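You operate a simulated robot arm through the tools that you are given. There is no shell and no other tool.

You are at the controls of a simulated robot arm. One attempt, no reset.

JOB
Brush the fluff off the white hanky, then fold it on the flap board.
Fine: use the clothes brush and put it back; red and blue slides before the green one; each slide ends out. Set down upright: clothes brush. What is to be rubbed or washed off counts as gone when no trace of it is left.

It is judged by the outcome, as a careful person would: the job done as asked, and still so three seconds after it is handed in. It fails if anything else is knocked over, pushed out of place, dropped, spilled or broken. Flat cloth is picked up by pressing the open fingertips on it (5 to 10 N) and closing them slowly along it; thin cloth reads only 2 to 8 mm in the jaws.

ROBOT AND FRAMES
A 7-joint arm with a two-finger gripper, fixed in place. Base frame: the origin is on the floor under the middle of its stand, x ahead of it, y to its left, z up. Lengths are in mm, angles in degrees, forces in N, time in s.
With the tool pointing down near the work surface it reaches from about 340 to 720 mm from the base axis. Its first joint turns from -66.0 to 66.0 degrees. Payload 2.45 kg.
The TCP is the grasp point between the finger pads, 26 mm short of the fingertips. In the tool frame z runs along the fingers and y along their closing line. The gripper opens to 96 mm; its body begins 69 mm behind the TCP.
Orientation is that of the tool frame in the base frame, as a unit quaternion [x, y, z, w]. With the fingers straight down and closing along the base's y, the tool's x points along the base's -x, its y along +y and its z along -z.

CONTROLS
- The arm moves only by the tool nudge_tool. Its arguments are lists of equal length, an entry for each row: "travel": the shift along the tool's x, y, z in cm, a list of three; "rot": the turn, a rotation vector about the tool's x, y, z in degrees, a list of three; "hand": the finger opening in cm, from 0 to 9.6. In form: {"travel": [[x, y, z], ...], "rot": [[ax, ay, az], ...], "hand": [hand, ...]}. A call has 1 to 20 rows; each row is the pose to reach, as a shift and turn from the pose commanded when the call began, along the tool's axes at that moment. Rows are played at 5 a second. More than 50 mm and 8.6 degrees between two rows, or a gripper value outside its range, and nothing of the call is played. A pose out of reach is approached as far as the arm can. The call stops where the force on the tool passes 50 N (or 10 N more than at its start, if that is more) or the arm is blocked; 0.2 s more then pass. Each finger travels about 50 mm/s and halts on what it meets, pressing with about 40 N; the grip force reading is that of the motor and also rises with nothing between the fingers. The clock runs only during rows and for 0.2 s after the last one: add rows that repeat a pose to give the fingers time. The reply holds the time, the measured pose of the TCP, the force on the tool along the base axes, the opening and the grip force, in the units named above and with some noise, with the torque about the TCP (base axes, N m) and any sound that the robot's microphone picked up.
- Cameras (640 x 400 px; columns grow to the right, rows downward): "scene" is fixed at [177.1, -402.1, 1422.7]; the picture's right is [0.66, -0.75, 0.00], its down [-0.44, -0.39, -0.81] and it looks along [0.61, 0.53, -0.59] (base axes); focal length 342 px, centre (320, 200). "wrist" rides on the gripper at [82, 3, -98] in the tool frame; the picture's right is [-0.04, 1.00, 0.00], its down [-0.73, -0.03, -0.68] and it looks along [-0.68, -0.03, 0.73] (tool axes); focal length 256 px, centre (320, 200). There is no depth. A picture from a camera that has moved, and an enlarged one, comes with that camera's place and axes in the base frame and with its lens.
- capture(camera): a new picture of that camera. The clock stands still meanwhile.
- enlarge(camera, box): a new picture of the part [left, top, right, bottom] of that camera's present view, enlarged. The clock stands still meanwhile.
- sign_off(): hands the job in; it is judged then, once.

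Nothing tells you positions but the pictures and the camera data. Unless the task says otherwise, let go and move clear before handing in.

The tools are called after "Request:" as name(argument=value, ...) on one line, values as JSON. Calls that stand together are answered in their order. nudge_tool: Moves the arm, as the interface text tells. Its arguments: {"type":"object","properties":{"travel":{"type":"array","items":{"type":"array","items":{"type":"number"}}},"rot":{"type":"array","items":{"type":"array","items":{"type":"number"}}},"hand":{"type":"array","items":{"type":"number"}}},"required":["travel","rot","hand"]} The other tools are called the same way: capture (camera) takes a picture; enlarge (camera, box) takes an enlarged picture of a part of a camera's view; sign_off () hands the job in.

At the start:

```text
time: 0.0
ee_pos: [425.8, 29.6, 1089.9]
tool_rot: [0.0, 1.0, 0.0, 0.0]
contact_force: [-0.7, 0.2, 0.0]
wrist_torque: [0.03, 0.02, -0.01]
gripper_width: 95.8
finger_force: 0.0
```

scene: 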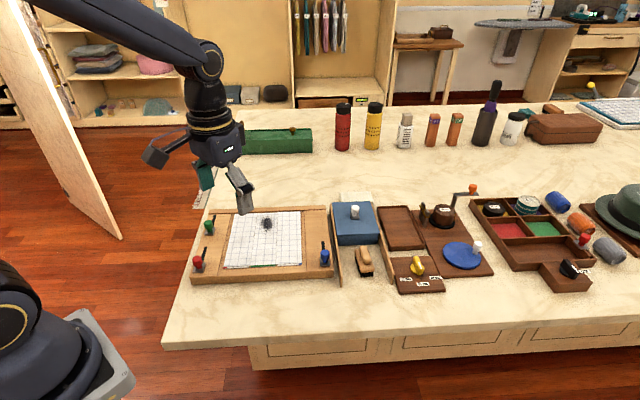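
wrist: 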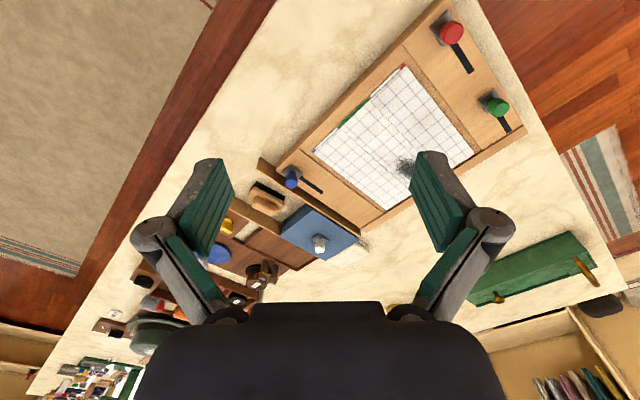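

I see a flap board with a white checked hanky and a grey fluff spot on it, with red, green and blue slides in slots around it, and a wooden clothes brush to the right of the board. I'll look closer before moving.

Request:
enlarge(camera="scene", box=[180, 180, 400, 300])

Request:
enlarge(camera="wrist", box=[220, 0, 540, 260])

Request:
enlarge(camera="scene", box=[320, 180, 460, 300])

```text
2.91 times, centred on (290, 240) of scene
camera zoom: at [177.1, -402.1, 1422.7], right [0.66, -0.75, 0.0], down [-0.44, -0.39, -0.81], along [0.61, 0.53, -0.59], focal length 994 px, centre (407, 84)
```

zoom: 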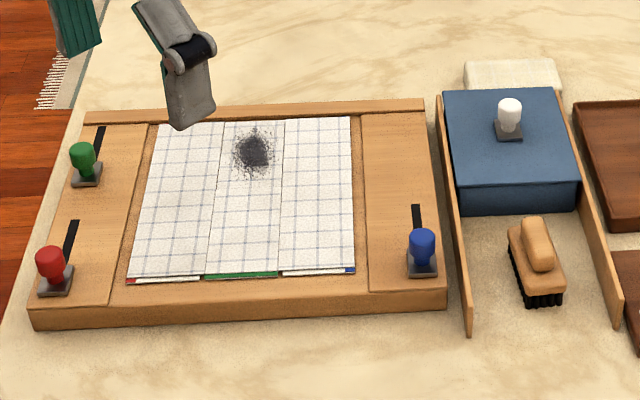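

```text
1.54 times, centred on (380, 130) of wrist
camera zoom: at [344.7, 33.8, 1186.5], right [0.04, 1.0, 0.0], down [0.73, -0.03, 0.68], along [0.68, -0.03, -0.73], focal length 394 px, centre (228, 308)
```

zoom: 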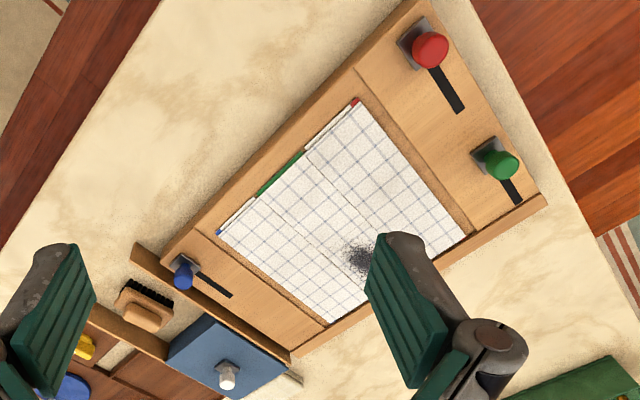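

```text
3.33 times, centred on (390, 240) of scene
camera zoom: at [177.1, -402.1, 1422.7], right [0.66, -0.75, 0.0], down [-0.44, -0.39, -0.81], along [0.61, 0.53, -0.59], focal length 1139 px, centre (87, 67)
```

zoom: 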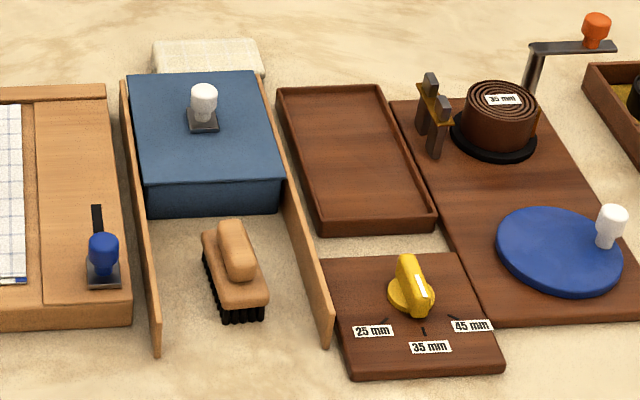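

The board sits at about 45° to the base axes. By triangulation the brush handle is near (696, -93, 800), the fluff near (625, 180, 812), and the knobs are red (412, 185), blue (624, -31) and green (502, 272), all at about z 833. I'll move in with the tool turned 45° to view the brush up close.

Request:
nudge_tool(travel=[[-2.5, -1.6, 1.5], [-5, -3.2, 3], [-7.5, -4.8, 4.5], [-10, -6.4, 6], [-12.5, -8, 7.5], [-15, -9.6, 9], [-17.5, -11.2, 10.5], [-20, -12.8, 12]], rot=[[0, 0, -5.6], [0, 0, -11.2], [0, 0, -16.8], [0, 0, -22.5], [0, 0, -28.1], [0, 0, -33.7], [0, 0, -39.4], [0, 0, -45]], hand=[9.6, 9.6, 9.6, 9.6, 9.6, 9.6, 9.6, 9.6])

Request:
capture(camera="wrist")

Request:
capture(camera="scene")

```text
time: 1.8
ee_pos: [626.4, -99.9, 969.6]
tool_rot: [-0.384, 0.923, 0.001, -0.001]
contact_force: [0.6, 0.2, -0.2]
wrist_torque: [0.05, -0.03, 0.03]
gripper_width: 96.0
finger_force: 0.1
```

```text
taken
camera wrist: at [567.0, -153.8, 1066.0], right [-0.68, 0.73, 0.0], down [0.54, 0.5, 0.68], along [0.5, 0.46, -0.73], focal length 256 px, centre (320, 200)
```

wrist: 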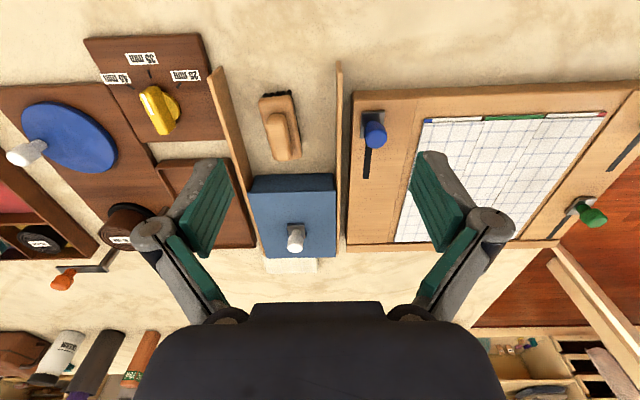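

```text
taken
```

scene: 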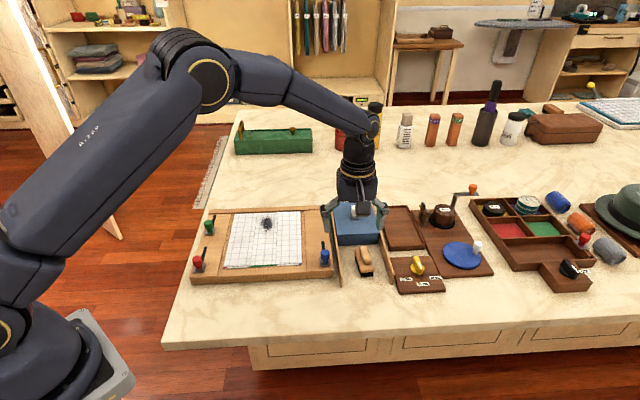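

The gripper is now above the blue box area, with the brush visible ahead in the wrist view. I'll zoom on the brush and the board slides.

Request:
enlarge(camera="wrist", box=[200, 60, 360, 180])

Request:
enlarge(camera="wrist", box=[340, 70, 640, 260])

Request:
enlarge(camera="scene", box=[310, 190, 410, 290])

```text
3.33 times, centred on (280, 120) of wrist
camera zoom: at [567.0, -153.8, 1066.0], right [-0.68, 0.73, 0.0], down [0.54, 0.5, 0.68], along [0.5, 0.46, -0.73], focal length 853 px, centre (453, 467)
```

zoom: 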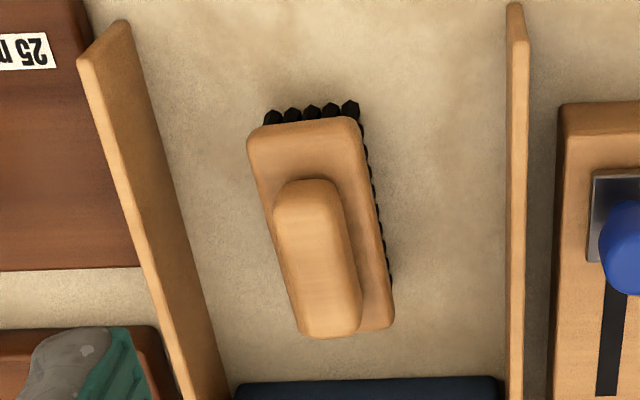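

```text
2.11 times, centred on (490, 165) of wrist
camera zoom: at [567.0, -153.8, 1066.0], right [-0.68, 0.73, 0.0], down [0.54, 0.5, 0.68], along [0.5, 0.46, -0.73], focal length 539 px, centre (-38, 274)
```

zoom: 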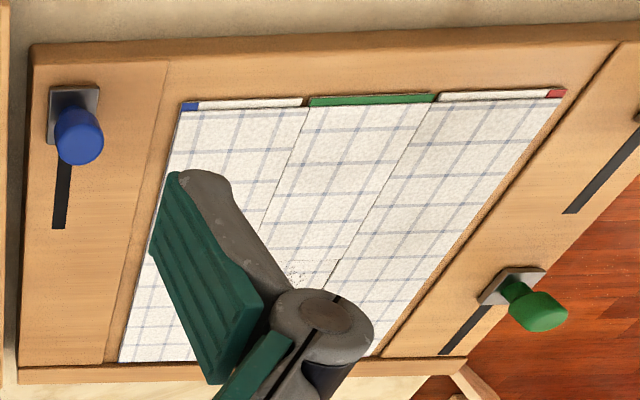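

```text
4.00 times, centred on (360, 240) of scene
camera zoom: at [177.0, -402.1, 1422.7], right [0.66, -0.75, 0.0], down [-0.44, -0.39, -0.81], along [0.61, 0.53, -0.59], focal length 1367 px, centre (160, 40)
```

zoom: 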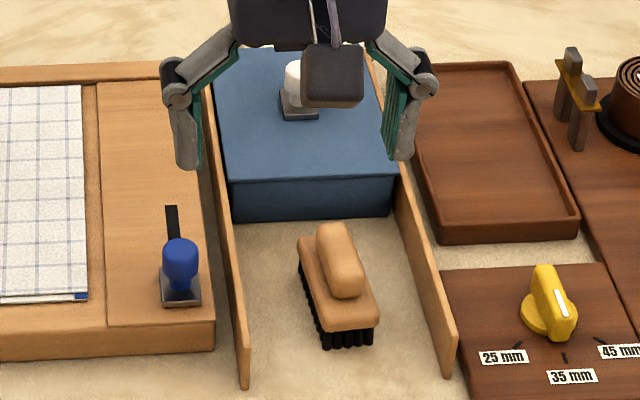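

The brush handle top refines to about (693, -93, 830), with its long axis at about 46.5°, so the present tool yaw is nearly aligned. Next I'll move straight above it with the fingers half open, then check again.

Request:
nudge_tool(travel=[[-1.7, -1.4, 2.0], [-3.4, -2.8, 4.0], [-5.2, -4.2, 6.0], [-5.2, -4.2, 6.0]], rot=[[0, 0, -0.5], [0, 0, -1.0], [0, 0, -1.3], [0, 0, -1.3]], hand=[8, 6.5, 5.5, 5.5])

Request:
capture(camera="wrist")

Request:
enlarge(camera="scene", box=[310, 190, 410, 290])

```text
time: 2.8
ee_pos: [693.1, -90.4, 908.1]
tool_rot: [-0.393, 0.919, 0.0, 0.0]
contact_force: [0.1, -0.6, -0.2]
wrist_torque: [0.02, -0.01, 0.0]
gripper_width: 55.1
finger_force: 0.0
```

```text
taken
camera wrist: at [634.2, -147.8, 1005.6], right [-0.7, 0.72, 0.0], down [0.53, 0.51, 0.68], along [0.49, 0.47, -0.73], focal length 256 px, centre (320, 200)
```

wrist: 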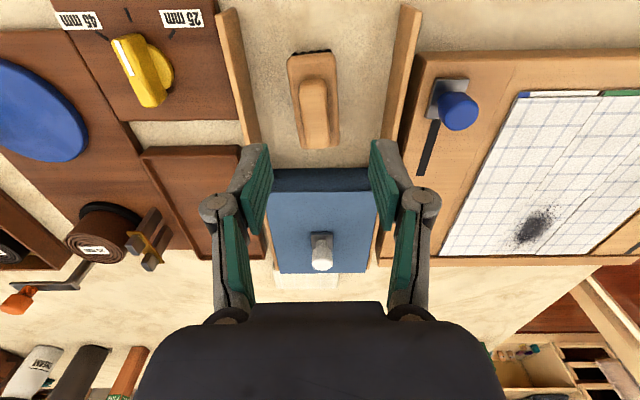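

```text
4.00 times, centred on (360, 240) of scene
camera zoom: at [177.1, -402.1, 1422.7], right [0.66, -0.75, 0.0], down [-0.44, -0.39, -0.81], along [0.61, 0.53, -0.59], focal length 1367 px, centre (160, 40)
```

zoom: 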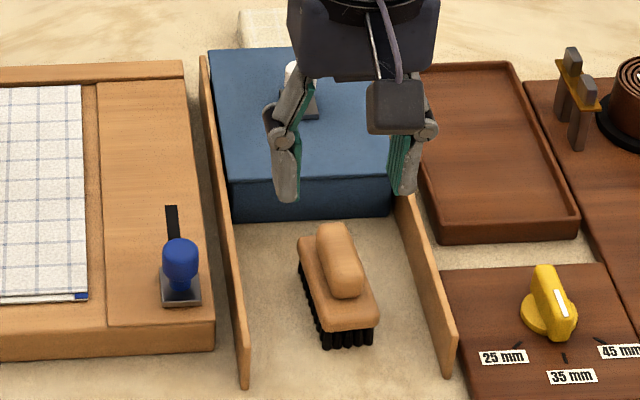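

The handle is centred close to (694, -94, 830); the gripper is 4 mm off sideways. I'll correct and lower to TCP z≈850 and look again.

Request:
nudge_tool(travel=[[0.18, -0.31, 1.5], [0.18, -0.31, 3.0], [0.18, -0.31, 4.5], [0.18, -0.31, 5.4], [0.18, -0.31, 5.4]], rot=[[0, 0, 0], [0, 0, 0], [0, 0, 0], [0, 0, 0], [0, 0, 0]], hand=[5.5, 5.5, 5.5, 5.5, 5.5])

Request:
enlarge(camera="wrist", box=[200, 0, 440, 200])

Request:
enlarge(camera="scene", box=[310, 190, 410, 290])

```text
time: 4.0
ee_pos: [693.2, -94.8, 854.6]
tool_rot: [-0.393, 0.92, 0.0, -0.001]
contact_force: [0.7, -0.3, -0.3]
wrist_torque: [0.01, 0.03, 0.0]
gripper_width: 54.9
finger_force: 0.1
```

```text
2.00 times, centred on (320, 100) of wrist
camera zoom: at [635.2, -150.8, 951.8], right [-0.69, 0.72, 0.0], down [0.53, 0.51, 0.68], along [0.49, 0.47, -0.73], focal length 512 px, centre (320, 400)
```

zoom: 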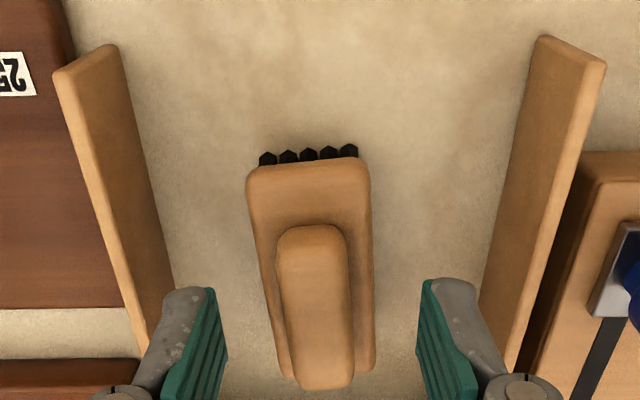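

```text
4.00 times, centred on (360, 240) of scene
camera zoom: at [177.1, -402.1, 1422.7], right [0.66, -0.75, 0.0], down [-0.44, -0.39, -0.81], along [0.61, 0.53, -0.59], focal length 1367 px, centre (160, 40)
```

zoom: 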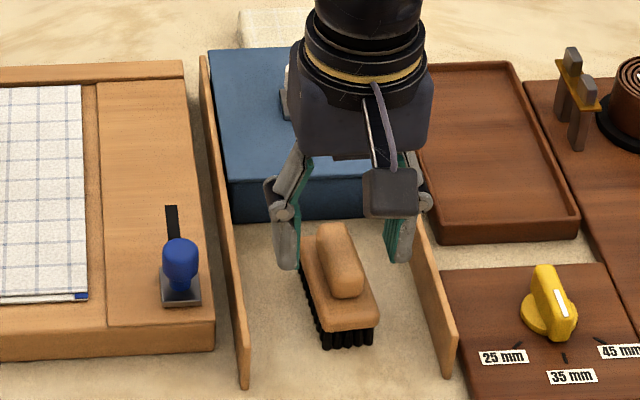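

The handle's top is at about 832 and the brush body's top at about 798, so fingertips at about 806 will grip only the handle. I'll lower 22 mm, shift 2 mm, and close gently.

Request:
nudge_tool(travel=[[0, -0.2, 0.8], [0, -0.2, 1.6], [0, -0.2, 2.2], [0, -0.2, 2.2]], rot=[[0, 0, 0], [0, 0, 0], [0, 0, 0], [0, 0, 0]], hand=[5.5, 5.5, 5.5, 5.5])

Request:
enlarge(camera="wrist", box=[200, 0, 440, 200])

Request:
enlarge(camera="scene", box=[310, 190, 410, 290])

```text
time: 5.0
ee_pos: [695.0, -96.3, 832.3]
tool_rot: [-0.393, 0.919, 0.001, 0.001]
contact_force: [-0.9, 0.1, -0.4]
wrist_torque: [0.01, 0.01, -0.01]
gripper_width: 55.0
finger_force: 0.1
```

```text
2.00 times, centred on (320, 100) of wrist
camera zoom: at [636.4, -152.3, 930.3], right [-0.69, 0.72, 0.0], down [0.53, 0.51, 0.68], along [0.49, 0.47, -0.73], focal length 512 px, centre (320, 400)
```

zoom: 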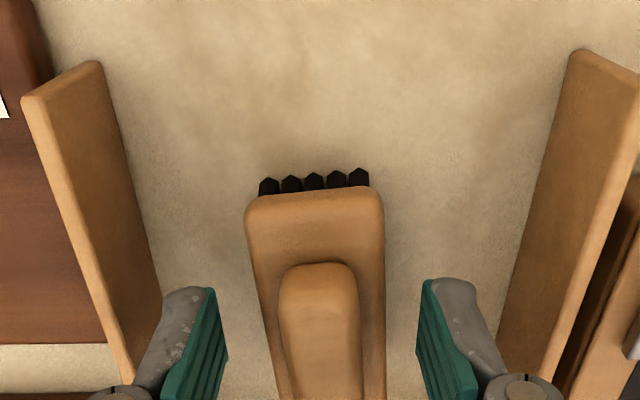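

```text
4.00 times, centred on (360, 240) of scene
camera zoom: at [177.1, -402.1, 1422.7], right [0.66, -0.75, 0.0], down [-0.44, -0.39, -0.81], along [0.61, 0.53, -0.59], focal length 1367 px, centre (160, 40)
```

zoom: 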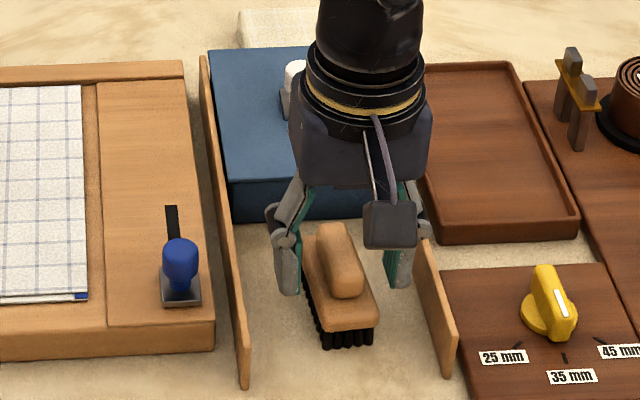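

The fingers straddle the handle with about 17 mm clear on each side, and the TCP is near its middle. I'll close on it.

Request:
nudge_tool(travel=[[0, 0, 0], [0, 0, 0], [0, 0, 0], [0, 0, 0], [0, 0, 0], [0, 0, 0]], rot=[[0, 0, 0], [0, 0, 0], [0, 0, 0], [0, 0, 0], [0, 0, 0], [0, 0, 0]], hand=[4.5, 3.6, 2.8, 2.0, 1.4, 1.0])

Request:
capture(camera="wrist")

Request:
enlarge(camera="scene", box=[310, 190, 410, 290])

```text
time: 6.4
ee_pos: [696.5, -96.1, 836.5]
tool_rot: [-0.393, 0.919, -0.001, 0.002]
contact_force: [-2.3, 5.2, 31.8]
wrist_torque: [0.2, 0.17, 0.35]
gripper_width: 19.6
finger_force: 40.4
```

```text
taken
camera wrist: at [637.0, -152.0, 932.6], right [-0.7, 0.72, 0.0], down [0.52, 0.51, 0.68], along [0.49, 0.47, -0.73], focal length 256 px, centre (320, 200)
```

wrist: 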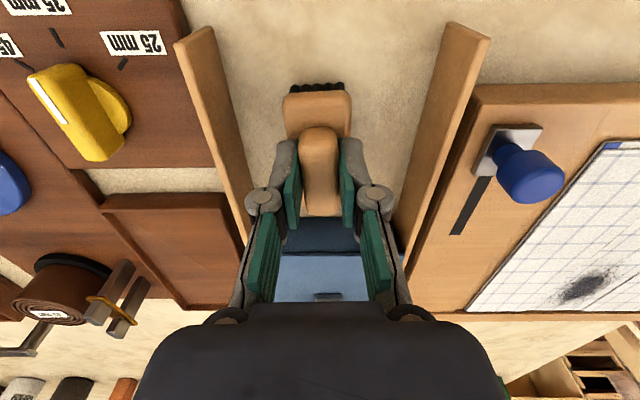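

```text
4.00 times, centred on (360, 240) of scene
camera zoom: at [176.3, -401.9, 1422.9], right [0.66, -0.75, 0.0], down [-0.44, -0.39, -0.81], along [0.61, 0.53, -0.59], focal length 1367 px, centre (160, 40)
```

zoom: 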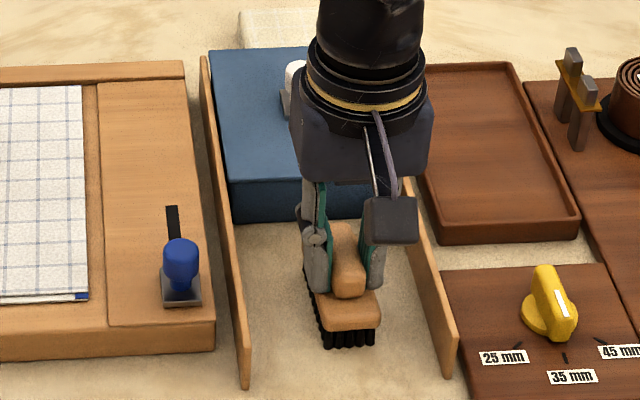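

The brush is gripped at 19.6 mm; the fingertips rest on the brush body, so TCP z≈836.5 is its standing height at (695.5, -96.2). I'll lift it straight up.

Request:
nudge_tool(travel=[[0, 0, -0.8], [0, 0, -1.6], [0, 0, -3.2], [0, 0, -5.0], [0, 0, -7.0], [0, 0, -9.0], [0, 0, -9.0]], rot=[[0, 0, 0], [0, 0, 0], [0, 0, 0], [0, 0, 0], [0, 0, 0], [0, 0, 0], [0, 0, 0]], hand=[1.0, 1.0, 1.0, 1.0, 1.0, 1.0, 1.0])

Request:
capture(camera="wrist")

Request:
capture(camera="scene")

```text
time: 8.0
ee_pos: [693.9, -96.2, 923.6]
tool_rot: [-0.394, 0.919, 0.001, 0.0]
contact_force: [0.8, -0.3, 0.4]
wrist_torque: [0.0, 0.0, -0.02]
gripper_width: 9.7
finger_force: 0.0
```

```text
taken
camera wrist: at [635.7, -151.8, 1020.5], right [-0.69, 0.72, 0.0], down [0.53, 0.51, 0.68], along [0.49, 0.47, -0.73], focal length 256 px, centre (320, 200)
```

wrist: 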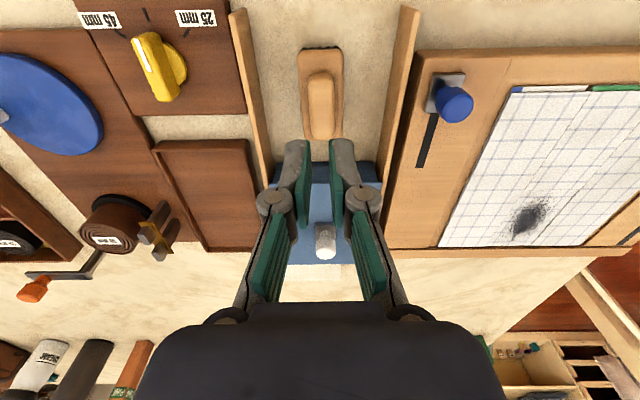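

```text
taken
```

scene: 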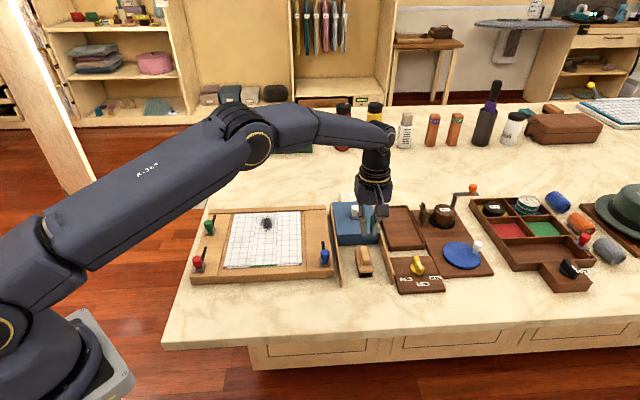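

The brush slipped out: the fingers only pinched its rounded top, so the handle is lower than I estimated. It's still standing; I'll re-measure it.

Request:
enlarge(camera="wrist", box=[230, 0, 430, 160])

Request:
enlarge(camera="scene", box=[310, 190, 410, 290])

```text
2.50 times, centred on (330, 80) of wrist
camera zoom: at [635.7, -151.8, 1020.5], right [-0.69, 0.72, 0.0], down [0.53, 0.51, 0.68], along [0.49, 0.47, -0.73], focal length 640 px, centre (295, 500)
```

zoom: 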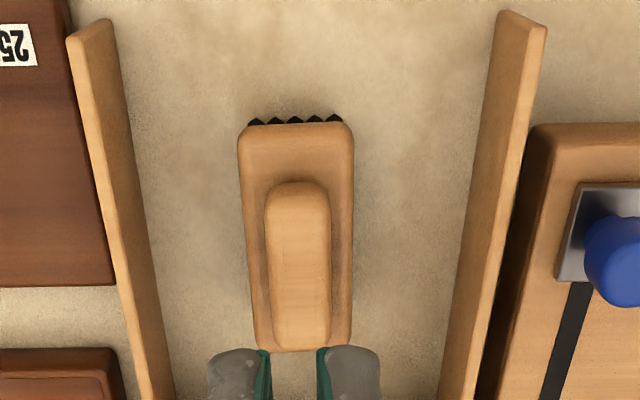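

```text
4.00 times, centred on (360, 240) of scene
camera zoom: at [177.0, -402.1, 1422.7], right [0.66, -0.75, 0.0], down [-0.44, -0.39, -0.81], along [0.61, 0.53, -0.59], focal length 1367 px, centre (160, 40)
```

zoom: 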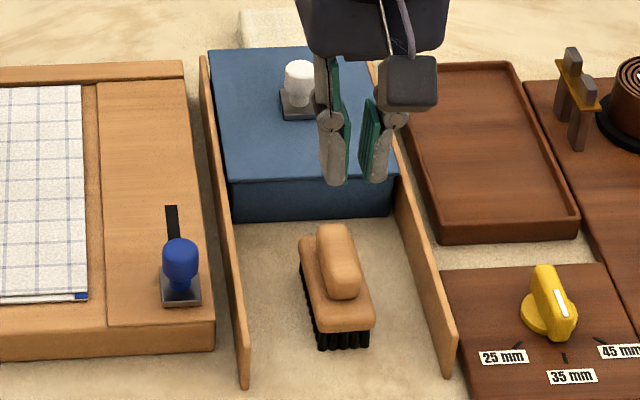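

The brush is aligned with the gripper now, with its body top near z≈804 and its handle 21 mm wide. I'll reopen to 32 mm, shift 4 mm forward, and descend in steps until the fingertips just reach the body.

Request:
nudge_tool(travel=[[-0.2, 0.05, 0], [-0.4, 0.05, 2.5], [-0.4, 0.05, 5.0], [-0.4, 0.05, 7.0], [-0.4, 0.05, 8.4], [-0.4, 0.05, 8.4]], rot=[[0, 0, 0], [0, 0, 0], [0, 0, 0], [0, 0, 0], [0, 0, 0], [0, 0, 0]], hand=[3.2, 3.2, 3.2, 3.2, 3.2, 3.2])

Request:
capture(camera="wrist")

Request:
enlarge(camera="scene", box=[310, 190, 410, 290])

```text
time: 9.4
ee_pos: [698.1, -93.0, 839.2]
tool_rot: [-0.394, 0.919, -0.001, 0.0]
contact_force: [0.1, 0.2, -0.1]
wrist_torque: [0.0, -0.05, 0.01]
gripper_width: 32.0
finger_force: 0.0
```

```text
taken
camera wrist: at [638.8, -148.2, 935.8], right [-0.69, 0.72, 0.0], down [0.53, 0.51, 0.68], along [0.49, 0.47, -0.73], focal length 256 px, centre (320, 200)
```

wrist: 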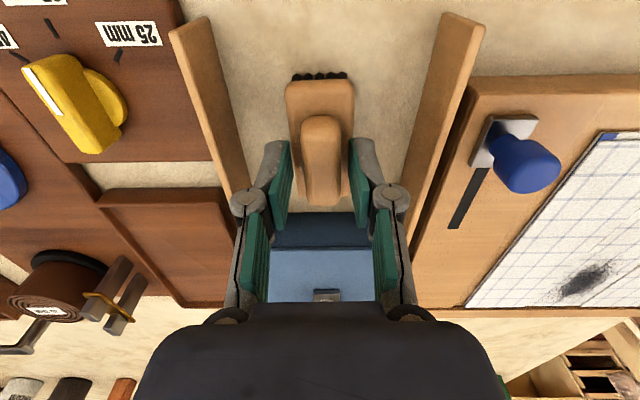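

```text
4.00 times, centred on (360, 240) of scene
camera zoom: at [177.1, -402.1, 1422.7], right [0.66, -0.75, 0.0], down [-0.44, -0.39, -0.81], along [0.61, 0.53, -0.59], focal length 1367 px, centre (160, 40)
```

zoom: 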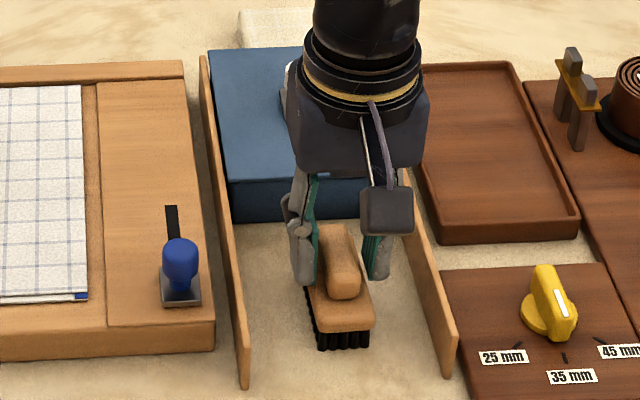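

No contact yet at TCP z 839. I'll step down a few millimetres at a time, watching the force.

Request:
nudge_tool(travel=[[0, 0, 0.2], [0, 0, 0.4], [0, 0, 0.5]], rot=[[0, 0, 0], [0, 0, 0], [0, 0, 0]], hand=[3.2, 3.2, 3.2])

```text
time: 10.2
ee_pos: [697.7, -93.7, 835.6]
tool_rot: [-0.393, 0.92, 0.0, 0.001]
contact_force: [-2.2, 1.2, 8.2]
wrist_torque: [0.15, 0.16, 0.04]
gripper_width: 33.6
finger_force: 1.2
```

Light contact at TCP z≈836, so the fingertips are on the body top at about 810. I'll zoom in to judge the handle shape and bristle height before gripping again.

Request:
enlarge(camera="scene", box=[345, 240, 385, 280])

Request:
enlarge(camera="wrist", box=[240, 60, 400, 220])

```text
10.00 times, centred on (365, 260) of scene
camera zoom: at [176.8, -402.1, 1422.8], right [0.66, -0.75, 0.0], down [-0.44, -0.39, -0.81], along [0.61, 0.53, -0.59], focal length 3417 px, centre (-130, -400)
```

zoom: 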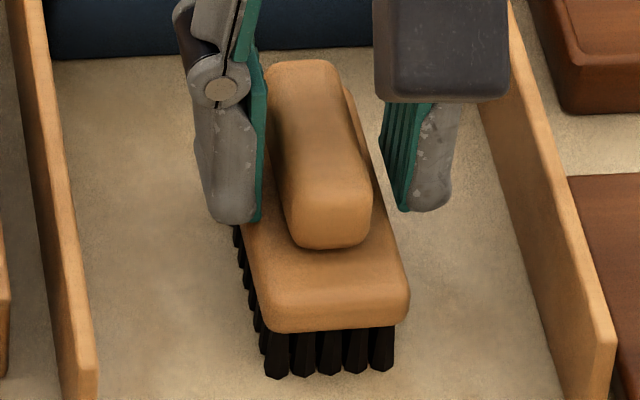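

```text
2.50 times, centred on (320, 140) of wrist
camera zoom: at [639.2, -149.0, 932.4], right [-0.69, 0.72, 0.0], down [0.53, 0.51, 0.68], along [0.49, 0.47, -0.73], focal length 640 px, centre (320, 350)
```

zoom: 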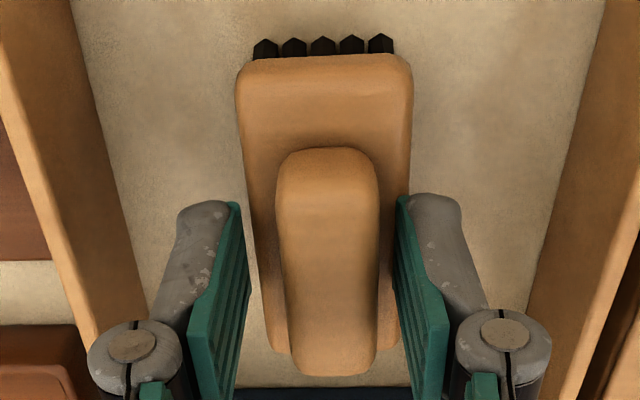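

The handle is about 15 mm high over a 9 mm thick body with 13 mm bristles, and the brush sits 2 mm to the tool's +y side. I'll raise just off the body, centre on it and close without any vertical preload.

Request:
nudge_tool(travel=[[0, 0, -0.3], [0, 0.2, -0.3], [0, 0.2, -0.3], [0, 0.2, -0.3], [0, 0.2, -0.3], [0, 0.2, -0.3]], rot=[[0, 0, 0], [0, 0, 0], [0, 0, 0], [0, 0, 0], [0, 0, 0], [0, 0, 0]], hand=[3.2, 3.2, 2.8, 2.4, 2.0, 1.6])

Request:
enlarge(camera="wrist", box=[240, 60, 400, 220])

Request:
enlarge(camera="scene", box=[345, 240, 385, 280])

```text
time: 11.6
ee_pos: [696.0, -91.6, 836.9]
tool_rot: [-0.394, 0.919, 0.0, 0.0]
contact_force: [-0.1, 0.6, -0.2]
wrist_torque: [-0.01, -0.01, 0.0]
gripper_width: 19.4
finger_force: 28.7
```

```text
2.50 times, centred on (320, 140) of wrist
camera zoom: at [637.5, -147.6, 934.5], right [-0.69, 0.72, 0.0], down [0.53, 0.51, 0.68], along [0.49, 0.47, -0.73], focal length 640 px, centre (320, 350)
```

zoom: 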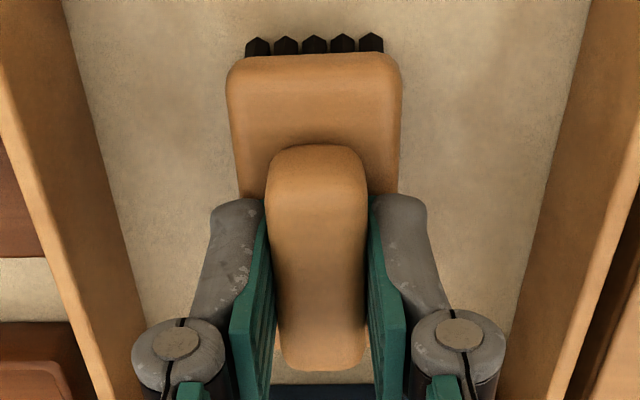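

```text
10.00 times, centred on (365, 260) of scene
camera zoom: at [177.1, -402.1, 1422.7], right [0.66, -0.75, 0.0], down [-0.44, -0.39, -0.81], along [0.61, 0.53, -0.59], focal length 3417 px, centre (-130, -400)
```

zoom: 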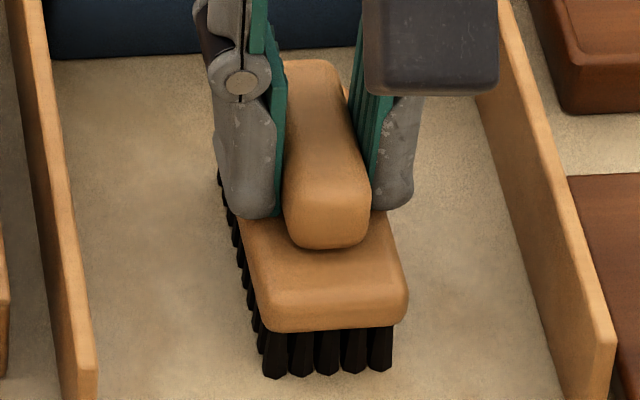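

Clean grip at 19.4 mm with no vertical force. I'll let the grip build up, then lift slowly.

Request:
nudge_tool(travel=[[0, 0, 0], [0, 0, 0], [0, 0, 0], [0, 0, -0.2], [0, 0, -0.4], [0, 0, -0.7], [0, 0, -1.0], [0, 0, -1.0]], rot=[[0, 0, 0], [0, 0, 0], [0, 0, 0], [0, 0, 0], [0, 0, 0], [0, 0, 0], [0, 0, 0], [0, 0, 0]], hand=[1.4, 1.0, 0.8, 0.8, 0.8, 0.8, 0.8, 0.8])

Request:
enlarge(camera="scene", box=[345, 240, 385, 280])

```text
time: 13.4
ee_pos: [695.4, -92.8, 847.3]
tool_rot: [-0.393, 0.919, 0.0, -0.002]
contact_force: [0.0, -0.7, -0.9]
wrist_torque: [-0.02, -0.03, 0.01]
gripper_width: 19.2
finger_force: 39.6
```

```text
10.00 times, centred on (365, 260) of scene
camera zoom: at [177.1, -402.1, 1422.7], right [0.66, -0.75, 0.0], down [-0.44, -0.39, -0.81], along [0.61, 0.53, -0.59], focal length 3417 px, centre (-130, -400)
```

zoom: 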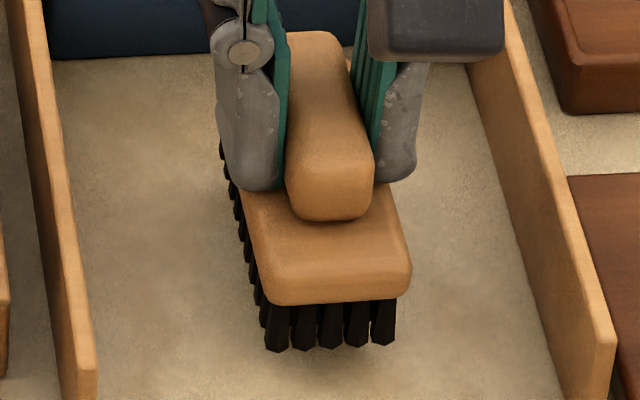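

The brush is up and held firmly; its put-back pose is TCP (696, -91.6, 837) at this yaw. I'll raise it clear of everything and carry it beside the fluff for a good look at the hanky.

Request:
nudge_tool(travel=[[0, 0, -1.5], [0, 0, -3.5], [0, 0, -6.0], [0, 0, -8.5], [-1.0, 2.0, -8.5], [-2.2, 4.5, -8.5], [-3.6, 7.3, -8.5], [-5.0, 10.1, -8.5], [-6.2, 12.6, -8.5], [-7.1, 14.5, -8.5], [-7.1, 14.5, -8.5]], rot=[[0, 0, 0], [0, 0, 0], [0, 0, 0], [0, 0, 0], [0, 0, 0], [0, 0, 0], [0, 0, 0], [0, 0, 0], [0, 0, 0], [0, 0, 0], [0, 0, 0]], hand=[0.8, 0.8, 0.8, 0.8, 0.8, 0.8, 0.8, 0.8, 0.8, 0.8, 0.8])

Request:
capture(camera="wrist")

Request:
enlarge(camera="scene", box=[180, 180, 400, 300])

```text
time: 15.8
ee_pos: [639.3, 60.0, 931.8]
tool_rot: [-0.393, 0.919, 0.001, 0.0]
contact_force: [0.7, -0.2, -0.9]
wrist_torque: [0.0, 0.01, -0.01]
gripper_width: 19.2
finger_force: 39.8
```

```text
taken
camera wrist: at [581.8, 3.9, 1029.8], right [-0.69, 0.72, 0.0], down [0.53, 0.51, 0.68], along [0.49, 0.47, -0.73], focal length 256 px, centre (320, 200)
```

wrist: 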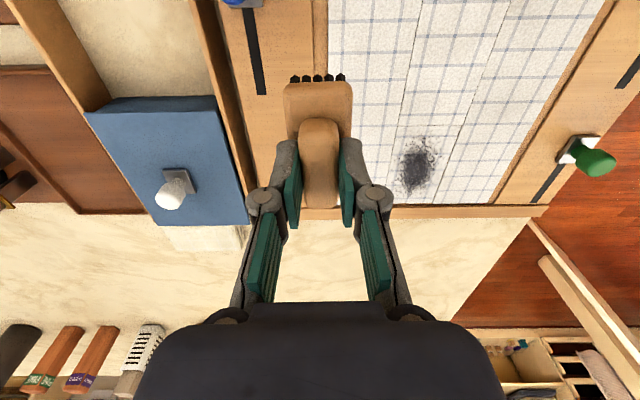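

```text
2.91 times, centred on (290, 240) of scene
camera zoom: at [177.1, -402.1, 1422.7], right [0.66, -0.75, 0.0], down [-0.44, -0.39, -0.81], along [0.61, 0.53, -0.59], focal length 994 px, centre (407, 84)
```

zoom: 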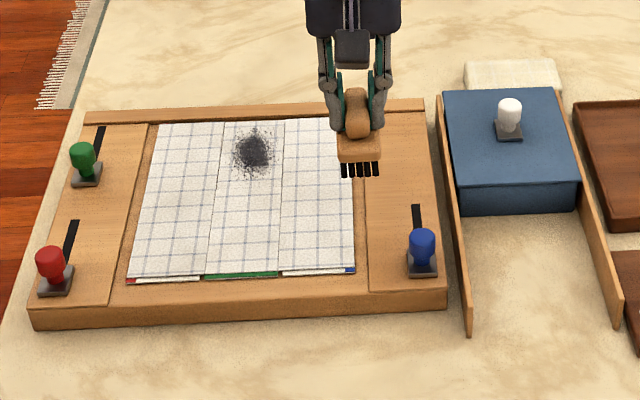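

The fluff lies on the hanky's middle panel near the far edge; the board surface is at about z 811. I'll zoom in from both cameras to pin down the fluff's position.

Request:
enlarge(camera="wrist", box=[320, 60, 560, 220])

Request:
enlarge(camera="scene", box=[220, 200, 320, 280])

```text
2.50 times, centred on (440, 140) of wrist
camera zoom: at [581.8, 3.9, 1029.8], right [-0.69, 0.72, 0.0], down [0.53, 0.51, 0.68], along [0.49, 0.47, -0.73], focal length 640 px, centre (20, 350)
```

zoom: 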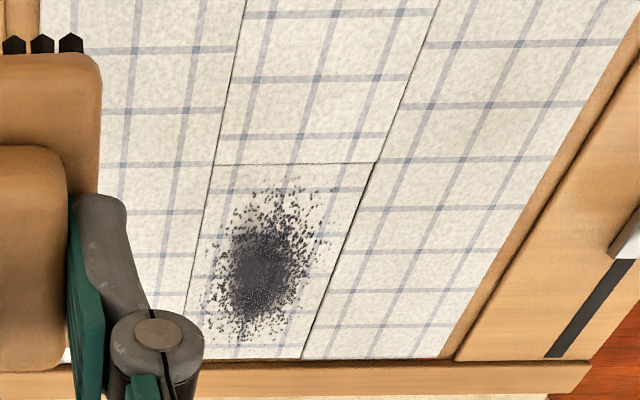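

```text
5.00 times, centred on (270, 240) of scene
camera zoom: at [177.1, -402.1, 1422.7], right [0.66, -0.75, 0.0], down [-0.44, -0.39, -0.81], along [0.61, 0.53, -0.59], focal length 1708 px, centre (570, 0)
```

zoom: 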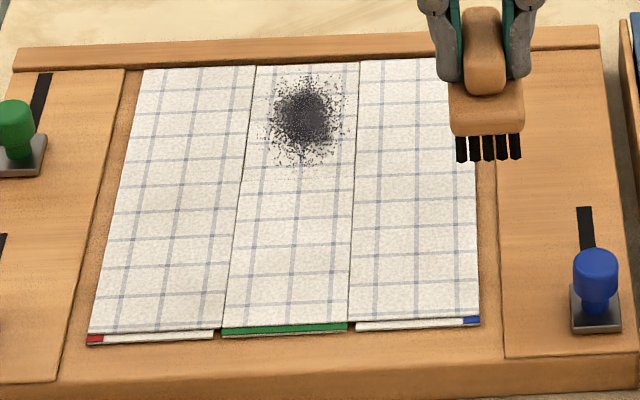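

The fluff centres near (625, 187), about 84 mm long and 48 mm wide, on the far part of the middle panel. I'll carry the brush over it and stay about 20 mm above the cloth.

Request:
nudge_tool(travel=[[-1.8, 2.0, 0], [-3.6, 4.0, 0], [-5.4, 6.0, 0], [-7.2, 8.0, 0], [-8.9, 9.9, 0], [-8.9, 9.9, 2.5], [-8.9, 9.9, 4.5], [-8.9, 9.9, 4.5]], rot=[[0, 0, 0], [0, 0, 0], [0, 0, 0], [0, 0, 0], [0, 0, 0], [0, 0, 0], [0, 0, 0], [0, 0, 0]], hand=[0.8, 0.8, 0.8, 0.8, 0.8, 0.8, 0.8, 0.8])

Request:
capture(camera="wrist")

Request:
enlarge(camera="scene", box=[220, 190, 320, 270])

```text
time: 17.6
ee_pos: [629.8, 194.1, 886.7]
tool_rot: [-0.393, 0.92, 0.0, 0.001]
contact_force: [-0.2, 0.1, -1.4]
wrist_torque: [-0.01, 0.01, -0.01]
gripper_width: 19.0
finger_force: 40.3
```

```text
taken
camera wrist: at [572.3, 137.5, 984.7], right [-0.69, 0.72, 0.0], down [0.53, 0.51, 0.68], along [0.49, 0.47, -0.73], focal length 256 px, centre (320, 200)
```

wrist: 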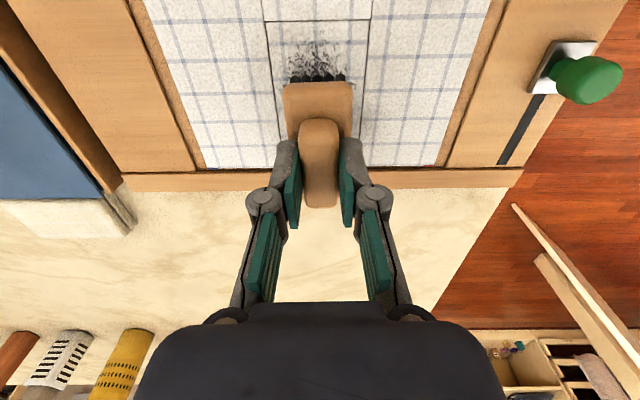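

```text
5.00 times, centred on (270, 230) of scene
camera zoom: at [177.1, -402.1, 1422.7], right [0.66, -0.75, 0.0], down [-0.44, -0.39, -0.81], along [0.61, 0.53, -0.59], focal length 1708 px, centre (570, 50)
```

zoom: 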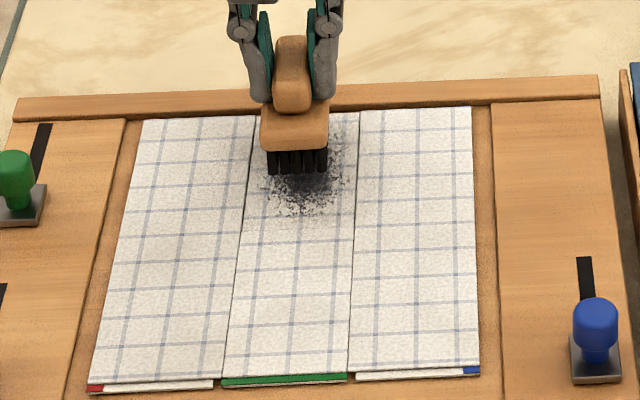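

The brush is over the fluff, bristles about 24 mm above the cloth. I'll lower in small steps until light contact.

Request:
nudge_tool(travel=[[0, -0.2, 0.7], [0, -0.3, 1.4], [0, -0.3, 1.8], [0, -0.3, 2.0], [0, -0.3, 2.0]], rot=[[0, 0, 0], [0, 0, 0], [0, 0, 0], [0, 0, 0], [0, 0, 0]], hand=[0.8, 0.8, 0.8, 0.8, 0.8])

```text
time: 18.8
ee_pos: [633.5, 190.2, 868.2]
tool_rot: [-0.394, 0.919, 0.0, -0.001]
contact_force: [-2.4, -0.7, 8.0]
wrist_torque: [-0.1, 0.15, 0.02]
gripper_width: 19.1
finger_force: 39.6
```

Bristles touched at TCP z≈868 with about 8 N. I'll ease off slightly and check the picture before stroking.

Request:
nudge_tool(travel=[[0, 0, -0.05], [0, 0, -0.05]], rot=[[0, 0, 0], [0, 0, 0]], hand=[0.8, 0.8])

Request:
capture(camera="wrist")

Request:
enlarge(camera="scene", box=[220, 190, 320, 270])

```text
time: 19.4
ee_pos: [634.1, 191.5, 867.9]
tool_rot: [-0.394, 0.919, 0.0, 0.001]
contact_force: [1.3, 0.3, 3.8]
wrist_torque: [-0.03, -0.02, -0.01]
gripper_width: 19.2
finger_force: 39.3
```

```text
taken
camera wrist: at [574.0, 135.0, 965.3], right [-0.69, 0.72, 0.0], down [0.53, 0.51, 0.68], along [0.49, 0.47, -0.73], focal length 256 px, centre (320, 200)
```

wrist: 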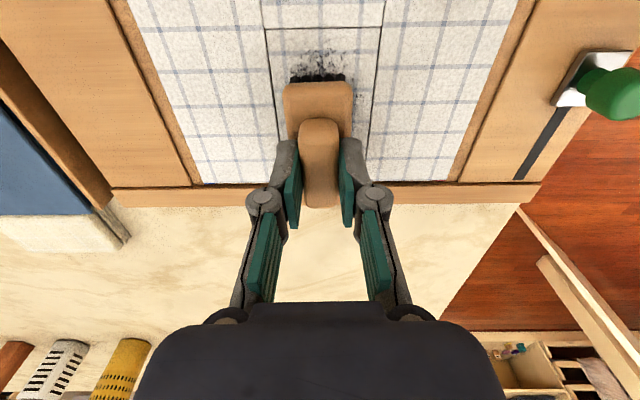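

```text
5.00 times, centred on (270, 230) of scene
camera zoom: at [177.0, -402.2, 1422.7], right [0.66, -0.75, 0.0], down [-0.44, -0.39, -0.81], along [0.61, 0.53, -0.59], focal length 1708 px, centre (570, 50)
```

zoom: 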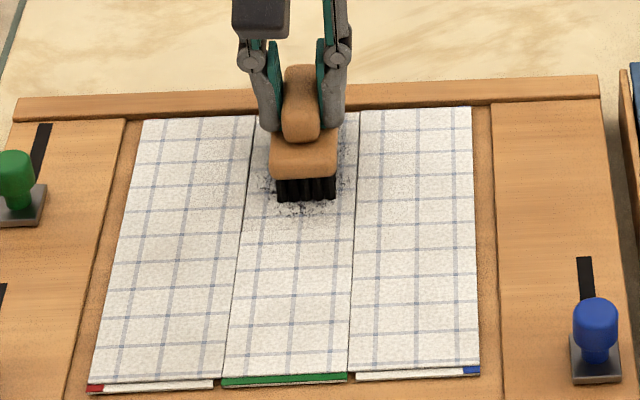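

About 5 N of contact and the hanky lies undisturbed. I'll make a short test stroke toward the near side and back.

Request:
nudge_tool(travel=[[0.6, 0, 0], [1.4, 0, 0], [2.4, 0, 0], [3.4, 0, 0], [3.4, 0, 0], [2.4, 0, 0], [1.2, 0, 0], [0, 0, 0], [-0.3, 0, 0]], rot=[[0, 0, 0], [0, 0, 0], [0, 0, 0], [0, 0, 0], [0, 0, 0], [0, 0, 0], [0, 0, 0], [0, 0, 0], [0, 0, 0]], hand=[0.8, 0.8, 0.8, 0.8, 0.8, 0.8, 0.8, 0.8, 0.8])

Request:
enlarge(camera="wrist", box=[120, 0, 540, 220])

Request:
enlarge(camera="scene", box=[220, 190, 320, 270])

```text
time: 21.4
ee_pos: [634.7, 192.6, 867.7]
tool_rot: [-0.393, 0.92, -0.001, 0.0]
contact_force: [-0.4, -2.7, 4.5]
wrist_torque: [-0.1, 0.08, 0.01]
gripper_width: 18.9
finger_force: 39.8
```

```text
1.52 times, centred on (330, 110) of wrist
camera zoom: at [575.6, 137.1, 965.3], right [-0.69, 0.72, 0.0], down [0.53, 0.51, 0.68], along [0.49, 0.47, -0.73], focal length 390 px, centre (305, 337)
```

zoom: 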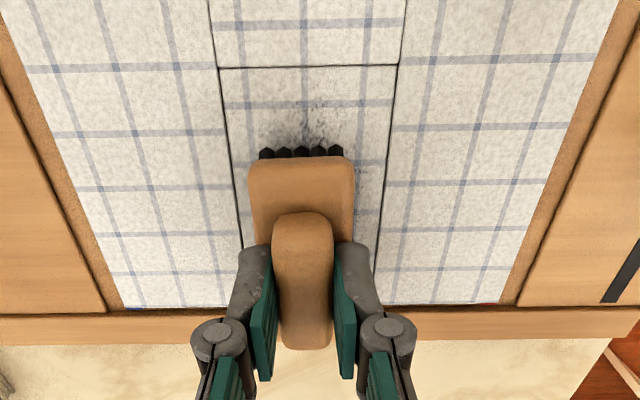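

```text
5.00 times, centred on (270, 230) of scene
camera zoom: at [176.9, -402.2, 1422.7], right [0.66, -0.75, 0.0], down [-0.44, -0.39, -0.81], along [0.61, 0.53, -0.59], focal length 1708 px, centre (570, 50)
```

zoom: 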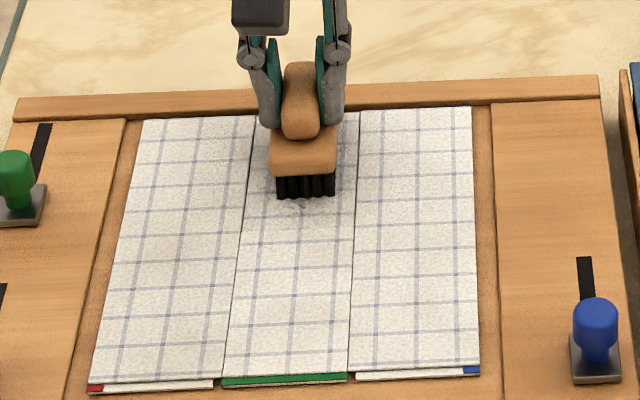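

The stroke works: most fluff under the brush is gone and the hanky has not moved. I'll continue with strokes across the panel's width.

Request:
nudge_tool(travel=[[0, -0.6, 0], [0, -1.2, 0], [1.2, -1.2, 0], [2.4, -1.2, 0], [3.8, -1.2, 0], [3.8, -0.4, 0], [2.6, -0.4, 0], [1.3, -0.4, 0], [0, -0.4, 0], [0, 0.6, 0], [1.3, 0.6, 0], [2.6, 0.6, 0], [3.8, 0.6, 0], [3.8, 1.5, 0], [2.6, 1.5, 0], [1.3, 1.5, 0], [0, 1.5, 0], [0, 2.3, 0], [1.3, 2.3, 0], [2.6, 2.3, 0]], rot=[[0, 0, 0], [0, 0, 0], [0, 0, 0], [0, 0, 0], [0, 0, 0], [0, 0, 0], [0, 0, 0], [0, 0, 0], [0, 0, 0], [0, 0, 0], [0, 0, 0], [0, 0, 0], [0, 0, 0], [0, 0, 0], [0, 0, 0], [0, 0, 0], [0, 0, 0], [0, 0, 0], [0, 0, 0], [0, 0, 0]], hand=[0.8, 0.8, 0.8, 0.8, 0.8, 0.8, 0.8, 0.8, 0.8, 0.8, 0.8, 0.8, 0.8, 0.8, 0.8, 0.8, 0.8, 0.8, 0.8, 0.8])

Request:
enlarge(camera="wrist", box=[120, 0, 540, 220])

Request:
enlarge(camera="scene", box=[220, 190, 320, 270])

```text
time: 25.6
ee_pos: [600.6, 190.5, 867.8]
tool_rot: [-0.393, 0.919, 0.0, 0.0]
contact_force: [0.7, 3.5, 5.0]
wrist_torque: [0.1, -0.06, 0.0]
gripper_width: 18.8
finger_force: 40.3
```

```text
1.52 times, centred on (330, 110) of wrist
camera zoom: at [541.6, 134.0, 965.1], right [-0.69, 0.72, 0.0], down [0.53, 0.51, 0.68], along [0.49, 0.47, -0.73], focal length 390 px, centre (305, 337)
```

zoom: 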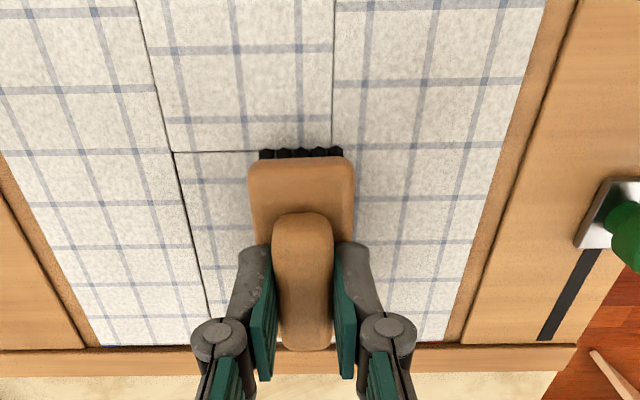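

```text
5.00 times, centred on (270, 230) of scene
camera zoom: at [177.0, -402.1, 1422.7], right [0.66, -0.75, 0.0], down [-0.44, -0.39, -0.81], along [0.61, 0.53, -0.59], focal length 1708 px, centre (570, 50)
```

zoom: 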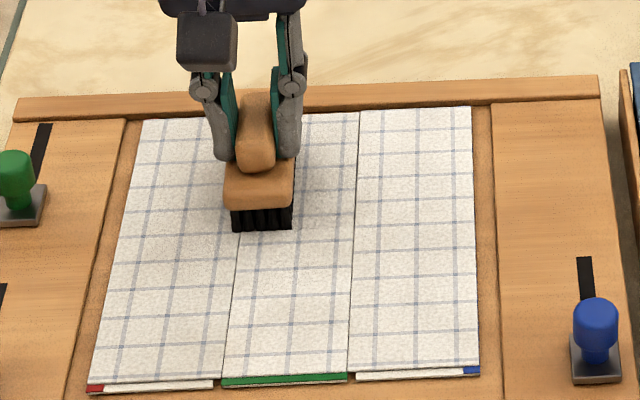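

Looks mostly clean. I'll lift the brush off and aside to inspect the hanky.

Request:
nudge_tool(travel=[[0, 0, -1.5], [0, 0, -3.5], [0, -2, -6], [0, -5, -6.5], [0, -8, -6.5], [0, -11, -6.5], [0, -14, -6.5], [0, -14, -6.5]], rot=[[0, 0, 0], [0, 0, 0], [0, 0, 0], [0, 0, 0], [0, 0, 0], [0, 0, 0], [0, 0, 0], [0, 0, 0]], hand=[0.8, 0.8, 0.8, 0.8, 0.8, 0.8, 0.8, 0.8])

Request:
capture(camera="wrist")

Request:
enlarge(camera="scene", box=[240, 200, 310, 260])

```text
time: 27.4
ee_pos: [701.9, 93.8, 933.4]
tool_rot: [-0.393, 0.92, 0.001, 0.0]
contact_force: [0.4, -0.1, -1.5]
wrist_torque: [0.01, 0.0, -0.01]
gripper_width: 19.0
finger_force: 40.2
```

```text
taken
camera wrist: at [643.7, 37.6, 1029.6], right [-0.69, 0.72, 0.0], down [0.53, 0.51, 0.68], along [0.49, 0.47, -0.73], focal length 256 px, centre (320, 200)
```

wrist: 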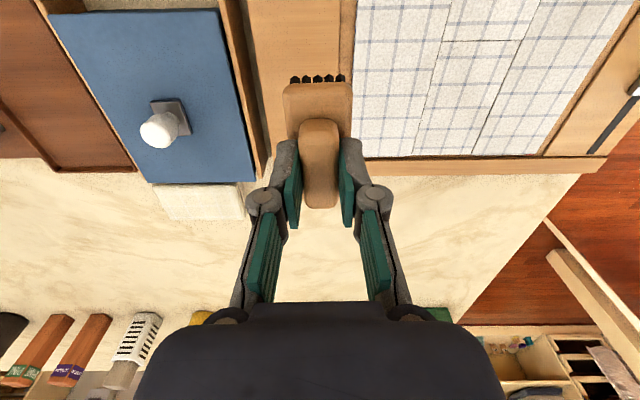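

```text
6.67 times, centred on (275, 230) of scene
camera zoom: at [177.1, -402.1, 1422.7], right [0.66, -0.75, 0.0], down [-0.44, -0.39, -0.81], along [0.61, 0.53, -0.59], focal length 2278 px, centre (620, 0)
```

zoom: 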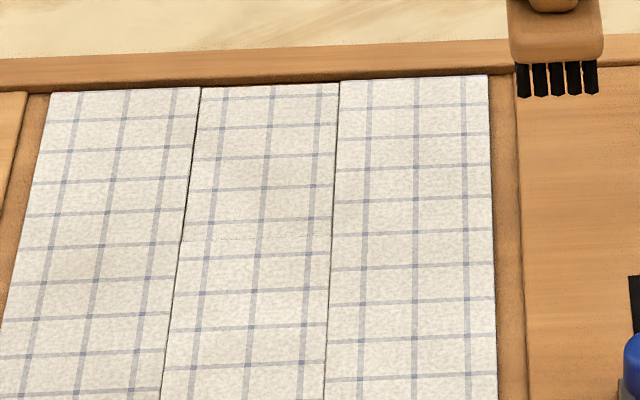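

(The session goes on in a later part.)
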